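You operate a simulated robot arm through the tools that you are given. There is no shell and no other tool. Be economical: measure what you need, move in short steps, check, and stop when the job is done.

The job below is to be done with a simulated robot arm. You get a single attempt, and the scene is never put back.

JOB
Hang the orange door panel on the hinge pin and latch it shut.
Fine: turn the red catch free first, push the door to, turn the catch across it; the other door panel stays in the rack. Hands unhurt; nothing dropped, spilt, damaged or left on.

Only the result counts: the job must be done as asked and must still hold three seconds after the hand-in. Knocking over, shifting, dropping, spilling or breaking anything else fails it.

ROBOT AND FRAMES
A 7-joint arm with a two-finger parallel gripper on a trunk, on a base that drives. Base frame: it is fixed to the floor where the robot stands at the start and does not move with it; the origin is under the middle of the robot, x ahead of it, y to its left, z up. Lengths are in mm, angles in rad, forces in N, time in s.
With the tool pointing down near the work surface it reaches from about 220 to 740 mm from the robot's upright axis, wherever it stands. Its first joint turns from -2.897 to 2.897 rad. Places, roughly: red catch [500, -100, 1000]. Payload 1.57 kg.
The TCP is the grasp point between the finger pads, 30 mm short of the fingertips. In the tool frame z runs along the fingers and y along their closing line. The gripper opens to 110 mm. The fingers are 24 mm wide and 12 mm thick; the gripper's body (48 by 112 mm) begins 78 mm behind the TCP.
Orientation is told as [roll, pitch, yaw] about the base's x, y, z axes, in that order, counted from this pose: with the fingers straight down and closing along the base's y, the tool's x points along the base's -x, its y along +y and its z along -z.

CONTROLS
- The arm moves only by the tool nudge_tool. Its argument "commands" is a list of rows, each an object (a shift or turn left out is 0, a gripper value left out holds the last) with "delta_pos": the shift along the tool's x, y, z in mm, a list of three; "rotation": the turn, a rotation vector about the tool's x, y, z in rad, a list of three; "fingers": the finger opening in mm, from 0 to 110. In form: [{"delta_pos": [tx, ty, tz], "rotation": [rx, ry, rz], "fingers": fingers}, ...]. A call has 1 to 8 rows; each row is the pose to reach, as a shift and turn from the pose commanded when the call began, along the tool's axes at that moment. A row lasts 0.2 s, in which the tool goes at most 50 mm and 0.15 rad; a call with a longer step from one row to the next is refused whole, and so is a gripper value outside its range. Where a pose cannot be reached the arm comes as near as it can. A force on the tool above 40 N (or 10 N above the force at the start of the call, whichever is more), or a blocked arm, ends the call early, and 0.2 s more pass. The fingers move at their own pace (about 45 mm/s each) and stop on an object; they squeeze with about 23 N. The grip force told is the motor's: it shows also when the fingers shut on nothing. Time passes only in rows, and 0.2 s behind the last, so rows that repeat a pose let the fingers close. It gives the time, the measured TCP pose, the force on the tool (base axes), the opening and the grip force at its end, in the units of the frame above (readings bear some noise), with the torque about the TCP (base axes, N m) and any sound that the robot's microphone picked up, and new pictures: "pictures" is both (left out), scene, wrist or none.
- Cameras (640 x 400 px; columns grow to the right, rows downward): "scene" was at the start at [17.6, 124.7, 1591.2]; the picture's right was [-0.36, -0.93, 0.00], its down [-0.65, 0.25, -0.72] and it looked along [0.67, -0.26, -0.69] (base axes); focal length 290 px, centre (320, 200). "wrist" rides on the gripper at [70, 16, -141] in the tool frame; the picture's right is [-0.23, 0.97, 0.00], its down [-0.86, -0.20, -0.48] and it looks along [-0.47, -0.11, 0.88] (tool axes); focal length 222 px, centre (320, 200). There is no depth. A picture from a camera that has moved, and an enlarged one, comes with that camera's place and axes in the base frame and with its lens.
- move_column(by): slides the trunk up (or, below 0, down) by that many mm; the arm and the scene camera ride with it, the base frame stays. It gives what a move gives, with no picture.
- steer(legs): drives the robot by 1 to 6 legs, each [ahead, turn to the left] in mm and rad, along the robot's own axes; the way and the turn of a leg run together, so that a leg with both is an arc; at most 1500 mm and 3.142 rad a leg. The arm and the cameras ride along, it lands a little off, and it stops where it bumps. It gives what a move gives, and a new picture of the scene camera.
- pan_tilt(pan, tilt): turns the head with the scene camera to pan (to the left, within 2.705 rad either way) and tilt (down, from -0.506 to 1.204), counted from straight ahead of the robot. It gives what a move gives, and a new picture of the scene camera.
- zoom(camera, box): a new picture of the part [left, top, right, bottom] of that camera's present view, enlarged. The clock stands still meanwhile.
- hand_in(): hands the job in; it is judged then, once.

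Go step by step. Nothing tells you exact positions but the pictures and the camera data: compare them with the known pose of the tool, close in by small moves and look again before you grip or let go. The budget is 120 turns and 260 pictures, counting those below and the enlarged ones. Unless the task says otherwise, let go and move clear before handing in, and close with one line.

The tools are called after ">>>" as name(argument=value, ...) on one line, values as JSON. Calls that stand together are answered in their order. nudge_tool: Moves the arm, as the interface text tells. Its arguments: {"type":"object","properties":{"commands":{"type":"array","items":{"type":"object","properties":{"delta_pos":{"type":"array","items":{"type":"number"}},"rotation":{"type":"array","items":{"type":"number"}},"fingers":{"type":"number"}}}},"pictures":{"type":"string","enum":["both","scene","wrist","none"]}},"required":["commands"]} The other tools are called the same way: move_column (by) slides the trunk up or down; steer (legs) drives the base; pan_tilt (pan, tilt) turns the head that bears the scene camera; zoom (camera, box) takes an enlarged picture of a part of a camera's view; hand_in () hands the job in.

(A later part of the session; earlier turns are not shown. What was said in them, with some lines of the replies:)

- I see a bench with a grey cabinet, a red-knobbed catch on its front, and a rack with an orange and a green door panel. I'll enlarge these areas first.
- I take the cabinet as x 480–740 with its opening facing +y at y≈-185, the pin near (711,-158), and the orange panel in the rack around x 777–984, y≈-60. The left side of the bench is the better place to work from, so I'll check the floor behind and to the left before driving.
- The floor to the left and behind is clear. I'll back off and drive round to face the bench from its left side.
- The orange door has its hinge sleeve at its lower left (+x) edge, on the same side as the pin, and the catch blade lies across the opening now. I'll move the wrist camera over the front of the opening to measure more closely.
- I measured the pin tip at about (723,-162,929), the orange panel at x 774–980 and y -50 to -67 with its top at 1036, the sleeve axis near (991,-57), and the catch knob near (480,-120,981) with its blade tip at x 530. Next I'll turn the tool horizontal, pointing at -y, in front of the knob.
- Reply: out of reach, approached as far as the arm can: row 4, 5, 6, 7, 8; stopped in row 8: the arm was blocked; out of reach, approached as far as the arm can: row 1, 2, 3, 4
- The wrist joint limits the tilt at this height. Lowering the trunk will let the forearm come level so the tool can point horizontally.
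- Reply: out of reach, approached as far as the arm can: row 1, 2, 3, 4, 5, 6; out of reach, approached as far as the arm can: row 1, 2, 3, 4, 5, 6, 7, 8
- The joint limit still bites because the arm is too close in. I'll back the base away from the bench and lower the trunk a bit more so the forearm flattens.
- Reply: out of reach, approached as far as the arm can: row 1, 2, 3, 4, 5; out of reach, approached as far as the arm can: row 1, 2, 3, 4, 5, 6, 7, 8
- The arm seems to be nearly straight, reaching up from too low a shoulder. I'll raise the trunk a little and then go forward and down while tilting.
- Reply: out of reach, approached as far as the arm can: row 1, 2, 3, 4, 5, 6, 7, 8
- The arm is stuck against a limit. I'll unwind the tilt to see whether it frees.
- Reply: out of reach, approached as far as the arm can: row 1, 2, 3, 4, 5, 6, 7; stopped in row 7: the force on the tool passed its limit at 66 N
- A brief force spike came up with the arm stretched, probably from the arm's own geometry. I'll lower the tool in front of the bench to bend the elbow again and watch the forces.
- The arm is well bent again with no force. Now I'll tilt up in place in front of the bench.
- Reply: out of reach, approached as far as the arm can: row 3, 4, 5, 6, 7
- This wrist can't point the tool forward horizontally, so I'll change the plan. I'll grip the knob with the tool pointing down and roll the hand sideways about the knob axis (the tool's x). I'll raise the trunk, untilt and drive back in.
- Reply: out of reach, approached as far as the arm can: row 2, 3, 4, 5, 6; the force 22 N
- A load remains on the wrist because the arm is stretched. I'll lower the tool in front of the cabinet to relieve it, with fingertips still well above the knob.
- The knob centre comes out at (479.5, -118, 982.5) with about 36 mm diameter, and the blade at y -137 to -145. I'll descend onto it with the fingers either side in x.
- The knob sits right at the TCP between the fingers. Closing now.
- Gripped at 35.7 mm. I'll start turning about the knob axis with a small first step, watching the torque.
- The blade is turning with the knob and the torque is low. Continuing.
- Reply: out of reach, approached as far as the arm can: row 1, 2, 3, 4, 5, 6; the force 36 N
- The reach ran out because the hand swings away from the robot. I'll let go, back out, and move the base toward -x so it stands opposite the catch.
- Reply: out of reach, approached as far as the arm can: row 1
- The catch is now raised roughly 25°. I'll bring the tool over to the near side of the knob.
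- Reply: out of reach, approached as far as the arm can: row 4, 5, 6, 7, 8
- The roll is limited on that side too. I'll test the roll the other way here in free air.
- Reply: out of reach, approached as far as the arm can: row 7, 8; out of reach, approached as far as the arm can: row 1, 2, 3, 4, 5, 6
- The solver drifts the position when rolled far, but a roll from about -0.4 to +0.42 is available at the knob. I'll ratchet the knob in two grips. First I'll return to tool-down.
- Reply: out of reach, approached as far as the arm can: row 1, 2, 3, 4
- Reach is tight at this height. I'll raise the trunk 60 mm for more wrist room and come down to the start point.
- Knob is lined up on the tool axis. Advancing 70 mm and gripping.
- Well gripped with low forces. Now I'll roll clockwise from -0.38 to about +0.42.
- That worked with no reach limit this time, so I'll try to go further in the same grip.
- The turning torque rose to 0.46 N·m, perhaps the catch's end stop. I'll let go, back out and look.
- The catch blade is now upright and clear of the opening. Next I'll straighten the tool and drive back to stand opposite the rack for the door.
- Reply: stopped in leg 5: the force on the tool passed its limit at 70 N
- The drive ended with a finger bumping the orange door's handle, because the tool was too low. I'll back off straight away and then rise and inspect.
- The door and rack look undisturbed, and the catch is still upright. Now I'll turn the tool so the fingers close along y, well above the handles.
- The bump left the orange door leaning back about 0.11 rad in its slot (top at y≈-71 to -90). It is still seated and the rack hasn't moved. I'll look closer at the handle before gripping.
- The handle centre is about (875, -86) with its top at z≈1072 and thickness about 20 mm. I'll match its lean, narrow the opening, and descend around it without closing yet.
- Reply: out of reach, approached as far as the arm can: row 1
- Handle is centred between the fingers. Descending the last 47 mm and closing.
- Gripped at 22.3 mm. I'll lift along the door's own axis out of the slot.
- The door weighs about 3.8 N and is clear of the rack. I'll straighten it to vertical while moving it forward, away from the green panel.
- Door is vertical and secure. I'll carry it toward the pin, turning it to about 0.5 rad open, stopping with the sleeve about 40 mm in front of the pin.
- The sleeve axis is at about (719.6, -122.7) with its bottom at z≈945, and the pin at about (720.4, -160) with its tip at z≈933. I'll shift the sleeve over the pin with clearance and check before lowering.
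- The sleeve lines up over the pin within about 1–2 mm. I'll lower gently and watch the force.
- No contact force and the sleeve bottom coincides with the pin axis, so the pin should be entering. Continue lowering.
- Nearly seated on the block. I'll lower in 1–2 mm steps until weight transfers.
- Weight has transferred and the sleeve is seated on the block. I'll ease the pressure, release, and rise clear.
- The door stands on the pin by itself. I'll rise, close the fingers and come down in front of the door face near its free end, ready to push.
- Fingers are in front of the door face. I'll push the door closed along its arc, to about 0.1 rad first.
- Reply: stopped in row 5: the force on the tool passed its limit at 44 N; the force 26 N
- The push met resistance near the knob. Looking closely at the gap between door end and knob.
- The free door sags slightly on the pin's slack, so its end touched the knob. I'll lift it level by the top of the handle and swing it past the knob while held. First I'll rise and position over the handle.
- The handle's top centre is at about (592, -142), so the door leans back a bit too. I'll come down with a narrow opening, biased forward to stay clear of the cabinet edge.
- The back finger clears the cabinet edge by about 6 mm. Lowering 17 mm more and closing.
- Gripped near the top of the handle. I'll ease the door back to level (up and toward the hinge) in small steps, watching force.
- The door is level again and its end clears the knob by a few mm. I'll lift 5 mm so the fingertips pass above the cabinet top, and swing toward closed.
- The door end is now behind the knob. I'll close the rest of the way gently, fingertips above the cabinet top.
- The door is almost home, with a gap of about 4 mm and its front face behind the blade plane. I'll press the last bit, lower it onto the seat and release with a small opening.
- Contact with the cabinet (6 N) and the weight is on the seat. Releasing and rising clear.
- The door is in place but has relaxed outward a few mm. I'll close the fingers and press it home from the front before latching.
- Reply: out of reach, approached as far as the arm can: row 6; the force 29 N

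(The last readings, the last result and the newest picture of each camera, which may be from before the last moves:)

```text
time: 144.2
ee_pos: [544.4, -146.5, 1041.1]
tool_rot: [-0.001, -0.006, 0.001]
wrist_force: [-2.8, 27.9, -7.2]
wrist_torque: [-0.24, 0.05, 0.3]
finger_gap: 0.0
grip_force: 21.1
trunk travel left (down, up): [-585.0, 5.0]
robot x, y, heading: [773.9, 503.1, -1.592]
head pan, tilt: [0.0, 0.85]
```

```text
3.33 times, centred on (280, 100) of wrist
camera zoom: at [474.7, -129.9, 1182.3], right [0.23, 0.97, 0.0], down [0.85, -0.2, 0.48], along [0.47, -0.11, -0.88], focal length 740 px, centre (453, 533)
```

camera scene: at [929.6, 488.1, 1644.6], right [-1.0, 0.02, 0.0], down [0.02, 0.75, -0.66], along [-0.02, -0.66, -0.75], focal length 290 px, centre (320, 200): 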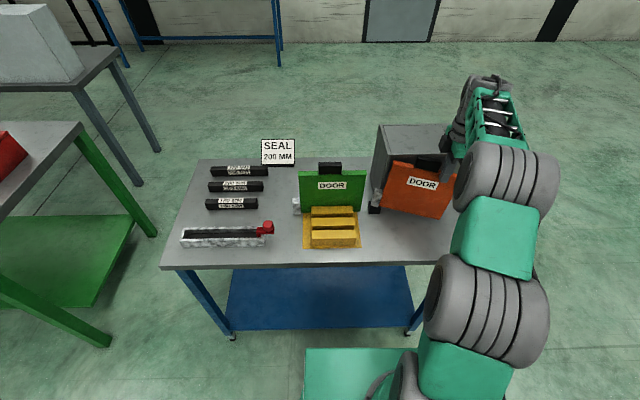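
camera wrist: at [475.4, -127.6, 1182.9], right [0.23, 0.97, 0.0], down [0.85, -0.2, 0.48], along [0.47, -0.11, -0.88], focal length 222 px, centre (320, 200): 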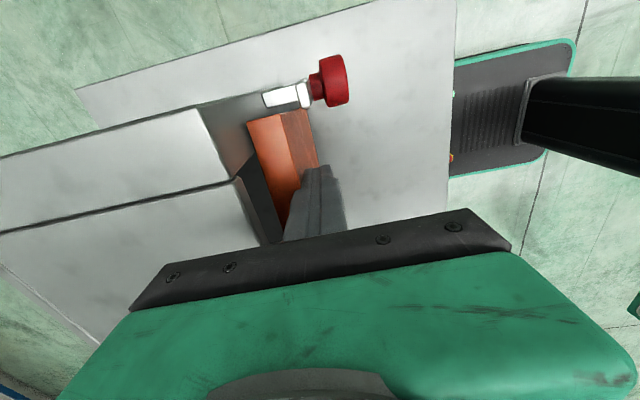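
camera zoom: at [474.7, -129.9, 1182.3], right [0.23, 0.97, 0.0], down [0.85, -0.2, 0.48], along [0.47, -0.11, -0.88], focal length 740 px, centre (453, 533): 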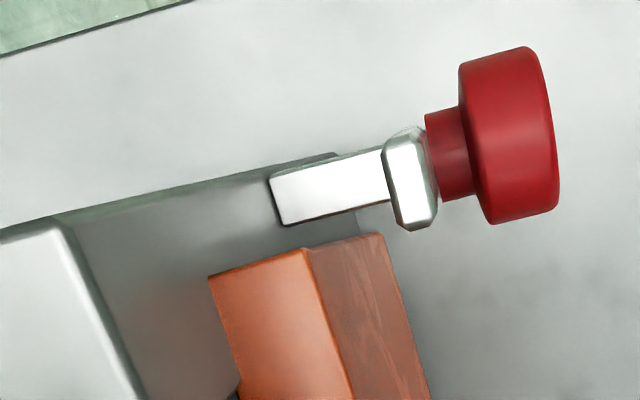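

The door is pressed fully home against the frame. I'll back off, rise well clear, and drive back to the stance opposite the catch.

>>> nudge_tool(commands=[{"delta_pos": [0, 12, 0]}, {"delta_pos": [0, 30, 0]}, {"delta_pos": [0, 45, -40]}, {"delta_pos": [0, 60, -80]}, {"delta_pos": [0, 60, -125]}], pictures="wrist")

>>> zoom(camera="wrist", box=[170, 40, 330, 160])

>>> steer(legs=[[-150, 0], [0, -1.571], [425, 0], [0, 1.571], [185, 0]])

```text
time: 145.4
ee_pos: [544.3, -89.2, 1166.9]
tool_rot: [-0.001, -0.004, 0.002]
wrist_force: [-0.1, -0.3, 1.1]
wrist_torque: [0.01, 0.03, -0.03]
finger_gap: 0.0
grip_force: 21.5
trunk travel left (down, up): [-585.0, 5.0]
robot x, y, heading: [776.1, 504.5, -1.598]
head pan, tilt: [0.0, 0.85]
camera wrist: at [474.8, -71.9, 1307.8], right [0.23, 0.97, 0.0], down [0.85, -0.2, 0.48], along [0.47, -0.11, -0.88], focal length 222 px, centre (320, 200)
```

wrist: 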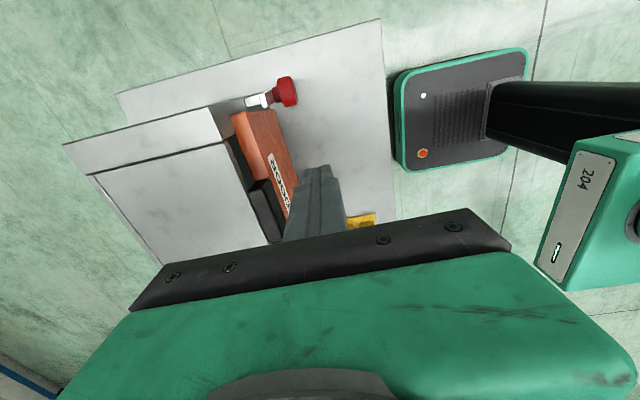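

```text
3.33 times, centred on (250, 100) of wrist
camera zoom: at [474.8, -71.9, 1307.8], right [0.23, 0.97, 0.0], down [0.85, -0.2, 0.48], along [0.47, -0.11, -0.88], focal length 740 px, centre (553, 533)
```

zoom: 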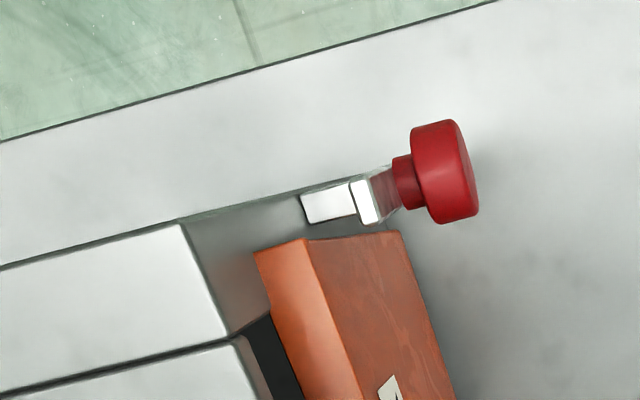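

```text
time: 157.8
ee_pos: [121.8, -112.3, 1166.4]
tool_rot: [-0.003, -0.003, 0.0]
wrist_force: [0.5, -0.5, -0.2]
wrist_torque: [0.01, 0.02, 0.01]
finger_gap: 0.0
grip_force: 21.3
trunk travel left (down, up): [-585.0, 5.0]
robot x, y, heading: [350.1, 481.0, -1.59]
head pan, tilt: [0.0, 0.85]
camera scene: at [505.4, 458.2, 1644.4], right [-1.0, 0.02, 0.0], down [0.02, 0.75, -0.66], along [-0.02, -0.66, -0.75], focal length 290 px, centre (320, 200)
```

scene: 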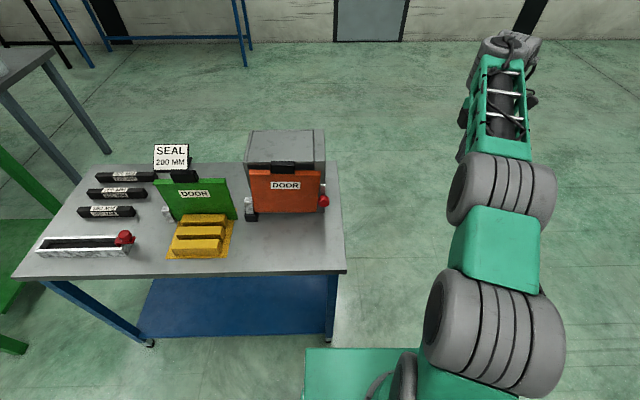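

>>> steer(legs=[[25, 0]])

>>> zoom(camera="scene", box=[220, 110, 350, 230])

>>> nudge_tool(commands=[{"rotation": [0, 0, 0.14]}, {"rotation": [0, 0, 0.28]}, {"rotation": [0, 0, 0.42]}, {"rotation": [0, 0, 0.56]}, {"rotation": [0, 0, 0.7]}, {"rotation": [0, 0, 0.84]}, {"rotation": [0, 0, 0.98]}, {"rotation": [0, 0, 1.12]}], pictures="none")

>>> nudge_tool(commands=[{"rotation": [0, 0, 0.14], "fingers": 64}, {"rotation": [0, 0, 0.28]}, {"rotation": [0, 0, 0.42]}, {"rotation": [0, 0, 0.451]}], pictures="none")

```text
time: 158.6
ee_pos: [121.3, -137.7, 1166.4]
tool_rot: [0.0, -0.005, 0.0]
wrist_force: [0.3, -0.1, -0.3]
wrist_torque: [0.02, 0.0, -0.03]
finger_gap: 0.2
grip_force: 21.3
trunk travel left (down, up): [-585.0, 5.0]
robot x, y, heading: [350.0, 457.4, -1.6]
head pan, tilt: [0.0, 0.85]
camera scene: at [504.7, 432.8, 1644.4], right [-1.0, 0.02, 0.0], down [0.02, 0.75, -0.66], along [-0.02, -0.66, -0.75], focal length 290 px, centre (320, 200)
```

scene: 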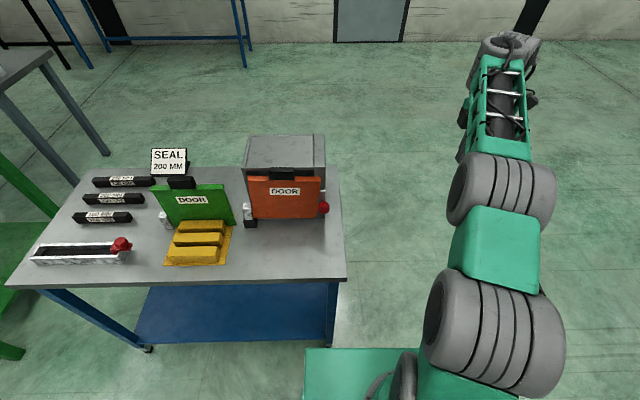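

```text
3.33 times, centred on (285, 170) of scene
camera zoom: at [504.7, 432.8, 1644.4], right [-1.0, 0.02, 0.0], down [0.02, 0.75, -0.66], along [-0.02, -0.66, -0.75], focal length 966 px, centre (437, 300)
```

zoom: 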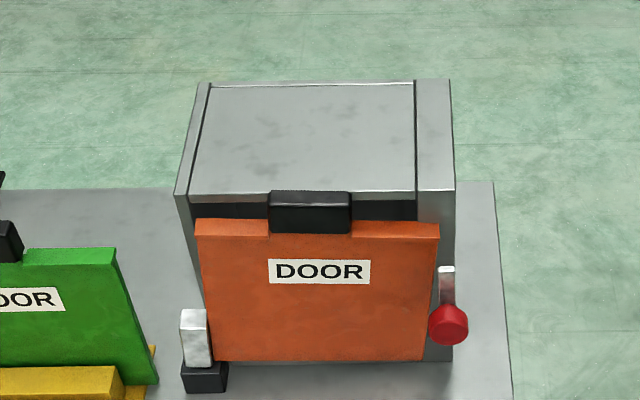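

```text
time: 160.4
ee_pos: [121.0, -138.1, 1166.4]
tool_rot: [0.005, -0.002, -1.12]
wrist_force: [0.0, 0.2, 0.0]
wrist_torque: [-0.02, -0.03, -0.02]
finger_gap: 0.2
grip_force: 21.4
trunk travel left (down, up): [-585.0, 5.0]
robot x, y, heading: [347.6, 460.4, -1.594]
head pan, tilt: [0.0, 0.85]
```

```text
time: 161.4
ee_pos: [121.5, -137.7, 1165.7]
tool_rot: [0.002, -0.001, -1.573]
wrist_force: [0.3, -0.1, -0.8]
wrist_torque: [-0.03, 0.01, -0.02]
finger_gap: 63.5
grip_force: 0.1
trunk travel left (down, up): [-585.0, 5.0]
robot x, y, heading: [352.9, 457.4, -1.597]
head pan, tilt: [0.0, 0.85]
```

The door sits level and closed, with the blade upright beside it. Now I'll bring the tool to the near side of the knob and roll it to +0.68.

>>> nudge_tool(commands=[{"delta_pos": [3, 40, 13]}, {"delta_pos": [6, 80, 26]}, {"delta_pos": [9, 120, 39]}, {"delta_pos": [12, 160, 52]}, {"delta_pos": [15, 200, 65]}, {"delta_pos": [18, 240, 78]}, {"delta_pos": [20, 280, 91]}, {"delta_pos": [20, 280, 91]}], pictures="none")

>>> nudge_tool(commands=[{"delta_pos": [0, 3, 3], "rotation": [-0.14, 0, 0]}, {"delta_pos": [0, 6, 6], "rotation": [-0.28, 0, 0]}, {"delta_pos": [0, 9, 9], "rotation": [-0.42, 0, 0]}, {"delta_pos": [0, 12, 12], "rotation": [-0.56, 0, 0]}, {"delta_pos": [0, 14, 15], "rotation": [-0.68, 0, 0]}, {"delta_pos": [0, 14, 15], "rotation": [-0.68, 0, 0]}], pictures="none")

>>> zoom(camera="wrist", box=[220, 80, 420, 220])

```text
time: 163.2
ee_pos: [401.0, -116.7, 1076.3]
tool_rot: [0.004, -0.002, -1.569]
wrist_force: [1.2, 0.1, -1.2]
wrist_torque: [0.02, 0.04, 0.01]
finger_gap: 64.1
grip_force: 0.0
trunk travel left (down, up): [-585.0, 5.0]
robot x, y, heading: [352.6, 457.1, -1.59]
head pan, tilt: [0.0, 0.85]
```

```text
time: 164.6
ee_pos: [416.0, -116.8, 1062.1]
tool_rot: [0.685, -0.002, -1.571]
wrist_force: [-0.8, 0.0, 0.1]
wrist_torque: [-0.02, 0.0, -0.01]
finger_gap: 64.1
grip_force: 0.1
out of reach, approached as far as the arm can: row 1
trunk travel left (down, up): [-585.0, 5.0]
robot x, y, heading: [348.5, 455.7, -1.597]
head pan, tilt: [0.0, 0.85]
```

```text
2.86 times, centred on (320, 150) of wrist
camera zoom: at [339.7, -47.2, 1181.4], right [0.75, -0.23, 0.62], down [-0.46, -0.86, 0.25], along [0.47, -0.47, -0.75], focal length 635 px, centre (320, 343)
```

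zoom: 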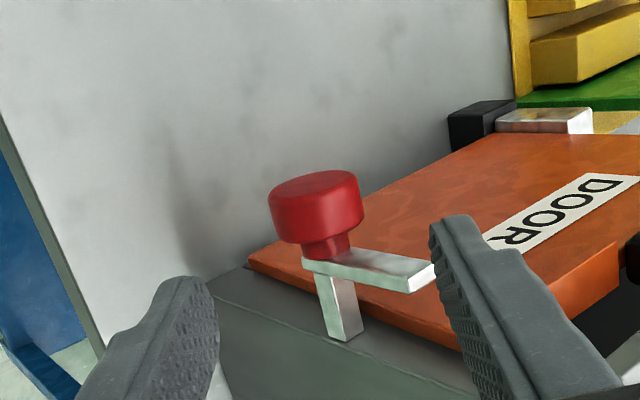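

View matches the earlier retreat position. Advancing onto the knob and gripping.

>>> nudge_tool(commands=[{"delta_pos": [0, 0, 40]}, {"delta_pos": [0, 0, 75]}, {"delta_pos": [0, 0, 101]}, {"delta_pos": [0, 0, 101]}, {"delta_pos": [0, 0, 101], "fingers": 20}, {"delta_pos": [0, 0, 101], "fingers": 20}, {"delta_pos": [0, 0, 101], "fingers": 20}], pictures="wrist")

```text
time: 166.2
ee_pos: [478.1, -117.5, 982.3]
tool_rot: [0.682, 0.002, -1.573]
wrist_force: [-4.4, -0.3, -8.1]
wrist_torque: [-0.15, -0.02, -0.18]
finger_gap: 35.7
grip_force: 24.5
trunk travel left (down, up): [-585.0, 5.0]
robot x, y, heading: [349.8, 454.1, -1.599]
head pan, tilt: [0.0, 0.85]
camera wrist: at [403.2, -47.1, 1101.9], right [0.76, -0.23, 0.61], down [-0.46, -0.86, 0.24], along [0.47, -0.47, -0.75], focal length 222 px, centre (320, 200)
```

wrist: 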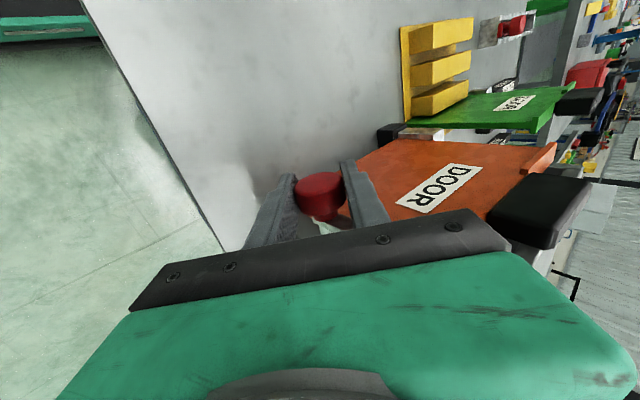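

Gripped. Turning the catch back toward the door (roll from 0.68 to -0.38).

>>> nudge_tool(commands=[{"rotation": [0.13, 0, 0]}, {"rotation": [0.26, 0, 0]}, {"rotation": [0.39, 0, 0]}, {"rotation": [0.52, 0, 0]}], pictures="wrist")

>>> nudge_tool(commands=[{"rotation": [0.13, 0, 0]}, {"rotation": [0.26, 0, 0]}, {"rotation": [0.39, 0, 0]}, {"rotation": [0.54, 0, 0]}], pictures="wrist")

```text
time: 167.2
ee_pos: [477.4, -117.0, 983.0]
tool_rot: [0.164, 0.0, -1.569]
wrist_force: [-1.8, 2.6, -7.3]
wrist_torque: [0.15, -0.02, -0.19]
finger_gap: 35.0
grip_force: 42.2
trunk travel left (down, up): [-585.0, 5.0]
robot x, y, heading: [350.5, 456.5, -1.596]
head pan, tilt: [0.0, 0.85]
camera wrist: at [473.7, -47.0, 1124.7], right [0.96, -0.23, 0.16], down [-0.27, -0.86, 0.44], along [0.04, -0.47, -0.88], focal length 222 px, centre (320, 200)
```

wrist: 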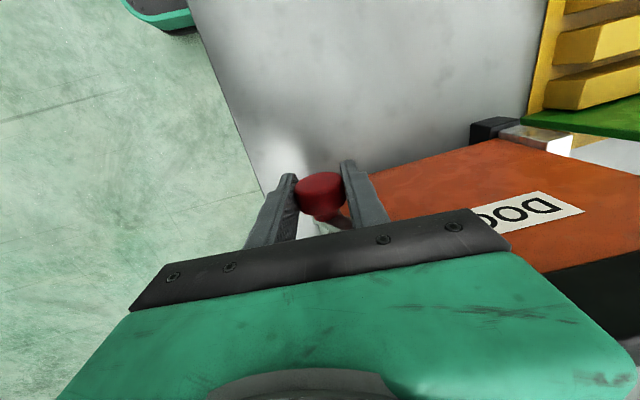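

```text
time: 168.2
ee_pos: [480.7, -117.6, 982.9]
tool_rot: [-0.378, 0.0, -1.566]
wrist_force: [4.9, 7.2, -8.8]
wrist_torque: [-0.11, -0.05, -0.3]
finger_gap: 34.9
grip_force: 42.1
trunk travel left (down, up): [-585.0, 5.0]
robot x, y, heading: [347.0, 459.1, -1.597]
head pan, tilt: [0.0, 0.85]
camera wrist: at [548.9, -46.7, 1108.2], right [0.91, -0.22, -0.36], down [-0.01, -0.86, 0.52], along [-0.42, -0.47, -0.78], focal length 222 px, centre (320, 200)
```

wrist: 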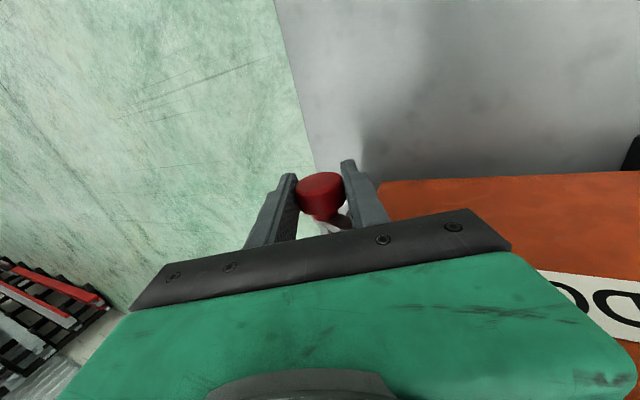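

The catch has come most of the way down. I'll re-grip for the final part.

>>> nudge_tool(commands=[{"fingers": 64}, {"fingers": 64}, {"fingers": 64}, {"delta_pos": [0, 0, -35]}, {"delta_pos": [0, 0, -70]}, {"delta_pos": [0, 0, -70]}], pictures="none")

>>> zoom(camera="wrist", box=[220, 100, 420, 240])

>>> nudge_tool(commands=[{"delta_pos": [0, -9, 2.5], "rotation": [-0.13, 0, 0]}, {"delta_pos": [0, -18, 5], "rotation": [-0.26, 0, 0]}, {"delta_pos": [0, -27, 7.5], "rotation": [-0.39, 0, 0]}, {"delta_pos": [0, -35.4, 9.8], "rotation": [-0.53, 0, 0]}, {"delta_pos": [0, -35.4, 9.8], "rotation": [-0.53, 0, 0]}], pictures="none")

>>> zoom(camera="wrist", box=[220, 100, 420, 240])

```text
time: 169.6
ee_pos: [504.9, -116.8, 1048.2]
tool_rot: [-0.377, 0.0, -1.571]
wrist_force: [0.0, -0.2, -0.1]
wrist_torque: [-0.01, -0.02, 0.0]
finger_gap: 64.0
grip_force: 0.1
trunk travel left (down, up): [-585.0, 5.0]
robot x, y, heading: [351.0, 454.4, -1.593]
head pan, tilt: [0.0, 0.85]
```

```text
2.86 times, centred on (320, 170) of wrist
camera zoom: at [573.2, -46.8, 1173.8], right [0.91, -0.23, -0.36], down [-0.01, -0.85, 0.52], along [-0.42, -0.47, -0.78], focal length 635 px, centre (320, 286)
```

zoom: 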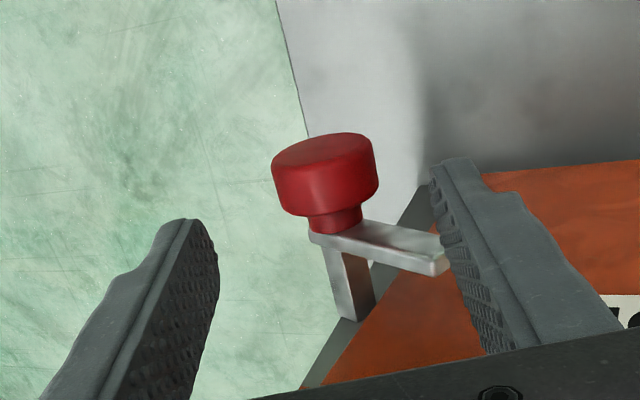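

```text
time: 170.8
ee_pos: [468.6, -116.5, 1052.1]
tool_rot: [0.153, 0.0, -1.571]
wrist_force: [-0.3, 0.2, 0.5]
wrist_torque: [0.01, -0.02, -0.02]
finger_gap: 64.3
grip_force: 0.1
trunk travel left (down, up): [-585.0, 5.0]
robot x, y, heading: [345.3, 452.0, -1.598]
head pan, tilt: [0.0, 0.85]
```

```text
2.86 times, centred on (320, 170) of wrist
camera zoom: at [463.9, -47.0, 1194.4], right [0.96, -0.23, 0.15], down [-0.27, -0.85, 0.44], along [0.03, -0.47, -0.88], focal length 635 px, centre (320, 286)
```

zoom: 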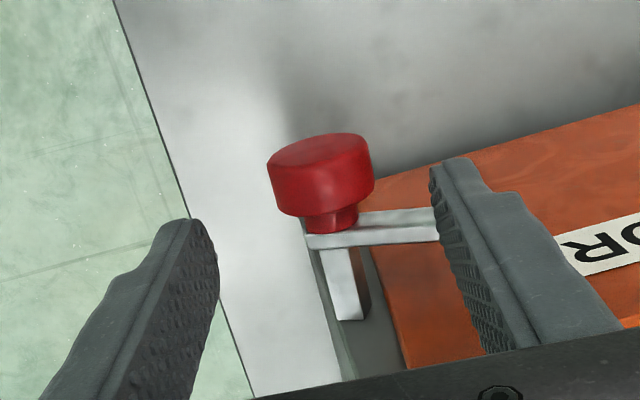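

The blade already overlaps the door at about 0.45 rad above horizontal. I'll grip again and turn the rest.

>>> nudge_tool(commands=[{"delta_pos": [0, 0, 35]}, {"delta_pos": [0, 0, 70]}, {"delta_pos": [0, 0, 70]}, {"delta_pos": [0, 0, 70], "fingers": 20}, {"delta_pos": [0, 0, 70], "fingers": 20}, {"delta_pos": [0, 0, 70], "fingers": 20}], pictures="none")

>>> nudge_tool(commands=[{"rotation": [0.12, 0, 0]}, {"rotation": [0.24, 0, 0]}, {"rotation": [0.36, 0, 0]}, {"rotation": [0.46, 0, 0]}], pictures="none")

>>> nudge_tool(commands=[{"fingers": 64}, {"fingers": 64}, {"fingers": 64}, {"delta_pos": [0, 0, -35]}, {"delta_pos": [0, 0, -70]}, {"delta_pos": [0, 0, -110]}], pictures="wrist")

>>> zoom(camera="wrist", box=[220, 70, 420, 210])

```text
time: 172.2
ee_pos: [479.7, -117.2, 982.1]
tool_rot: [0.154, -0.001, -1.569]
wrist_force: [2.3, -0.6, -1.0]
wrist_torque: [-0.41, 0.01, 0.0]
finger_gap: 35.7
grip_force: 24.5
trunk travel left (down, up): [-585.0, 5.0]
robot x, y, heading: [348.7, 457.5, -1.59]
head pan, tilt: [0.0, 0.85]
```

```text
time: 173.2
ee_pos: [480.7, -117.6, 982.3]
tool_rot: [-0.307, -0.001, -1.569]
wrist_force: [7.2, -1.7, -2.8]
wrist_torque: [-0.03, -0.01, -0.19]
finger_gap: 35.3
grip_force: 42.7
trunk travel left (down, up): [-585.0, 5.0]
robot x, y, heading: [349.1, 454.6, -1.594]
head pan, tilt: [0.0, 0.85]
```

```text
time: 174.6
ee_pos: [514.0, -116.2, 1088.3]
tool_rot: [-0.308, 0.0, -1.567]
wrist_force: [0.0, 0.1, 0.8]
wrist_torque: [0.01, 0.0, 0.0]
finger_gap: 63.9
grip_force: 0.0
trunk travel left (down, up): [-585.0, 5.0]
robot x, y, heading: [354.6, 458.3, -1.595]
head pan, tilt: [0.0, 0.85]
camera wrist: at [573.1, -47.3, 1218.1], right [0.93, -0.23, -0.29], down [-0.04, -0.86, 0.52], along [-0.37, -0.47, -0.8], focal length 222 px, centre (320, 200)
```

wrist: 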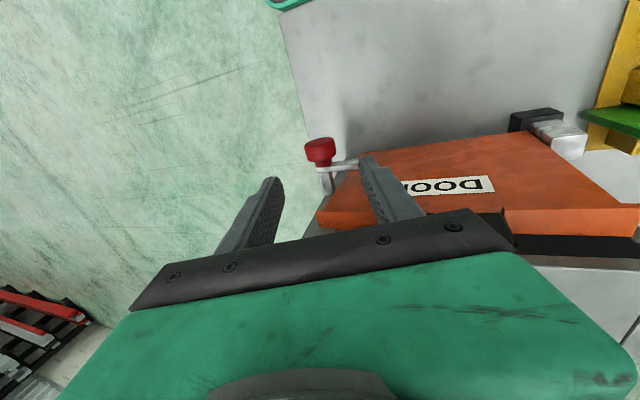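

```text
2.86 times, centred on (320, 140) of wrist
camera zoom: at [573.1, -47.3, 1218.1], right [0.93, -0.23, -0.29], down [-0.04, -0.86, 0.52], along [-0.37, -0.47, -0.8], focal length 635 px, centre (320, 371)
```

zoom: 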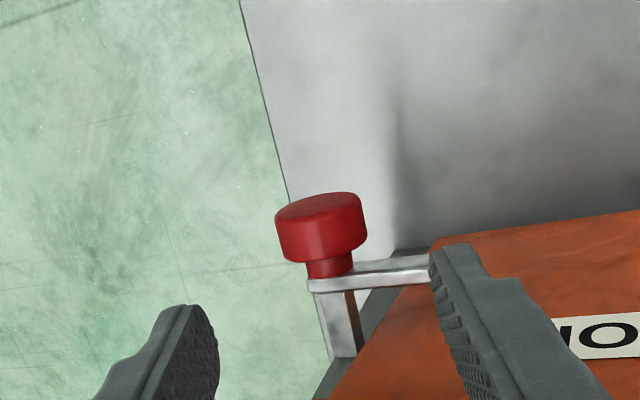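

The blade now lies across the door. I'll straighten and retract the arm clear, then check with the scene camera.

>>> nudge_tool(commands=[{"delta_pos": [0, -10, -10], "rotation": [-0.1, 0, 0]}, {"delta_pos": [10, -20, -20], "rotation": [-0.2, 0, 0]}, {"delta_pos": [40, -40, -30], "rotation": [-0.308, 0, 0]}, {"delta_pos": [75, -75, -30], "rotation": [-0.308, 0, 0]}, {"delta_pos": [110, -110, -30], "rotation": [-0.308, 0, 0]}, {"delta_pos": [145, -145, -30], "rotation": [-0.308, 0, 0]}], pictures="none")

>>> zoom(camera="scene", box=[220, 110, 350, 230])

>>> zoom(camera="scene", box=[290, 160, 350, 215])

```text
time: 176.0
ee_pos: [381.5, 29.4, 1160.0]
tool_rot: [0.0, -0.002, -1.569]
wrist_force: [-0.6, 1.0, -0.1]
wrist_torque: [-0.02, -0.04, 0.03]
finger_gap: 64.4
grip_force: 0.0
trunk travel left (down, up): [-585.0, 5.0]
robot x, y, heading: [346.3, 456.9, -1.598]
head pan, tilt: [0.0, 0.85]
```

```text
3.33 times, centred on (285, 170) of scene
camera zoom: at [504.5, 435.0, 1644.5], right [-1.0, 0.02, 0.0], down [0.02, 0.75, -0.66], along [-0.02, -0.66, -0.75], focal length 966 px, centre (437, 300)
```

zoom: 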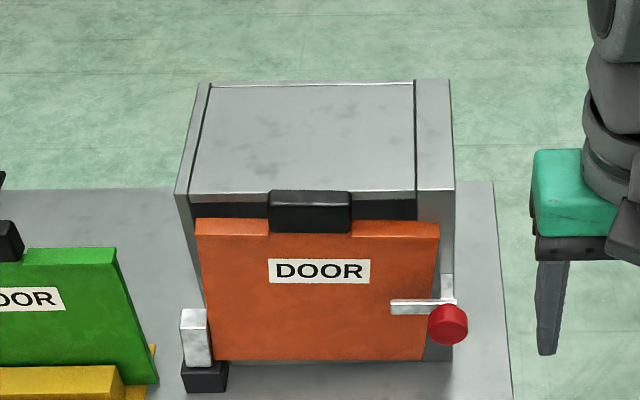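

```text
7.27 times, centred on (320, 188) of scene
camera zoom: at [504.5, 435.0, 1644.5], right [-1.0, 0.02, 0.0], down [0.02, 0.75, -0.66], along [-0.02, -0.66, -0.75], focal length 2107 px, centre (320, 291)
```

zoom: 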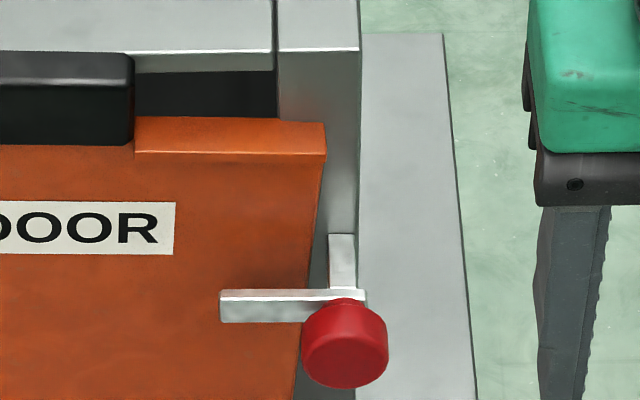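

The door hangs on the pin, closed, with the catch blade horizontal across it. The green panel is still in the rack and the arm is clear, so I'm handing in.

>>> hand_in()

```text
The job is handed in.
```

The orange door is on the hinge pin, closed, with the red catch turned across it, and the green panel is still in the rack. On the way I bumped the orange door's handle, which leaned it back in its slot. While I was closing it, its free end also hit the catch knob. I saw no damage from either, but I didn't separately check that the green panel hadn't moved.
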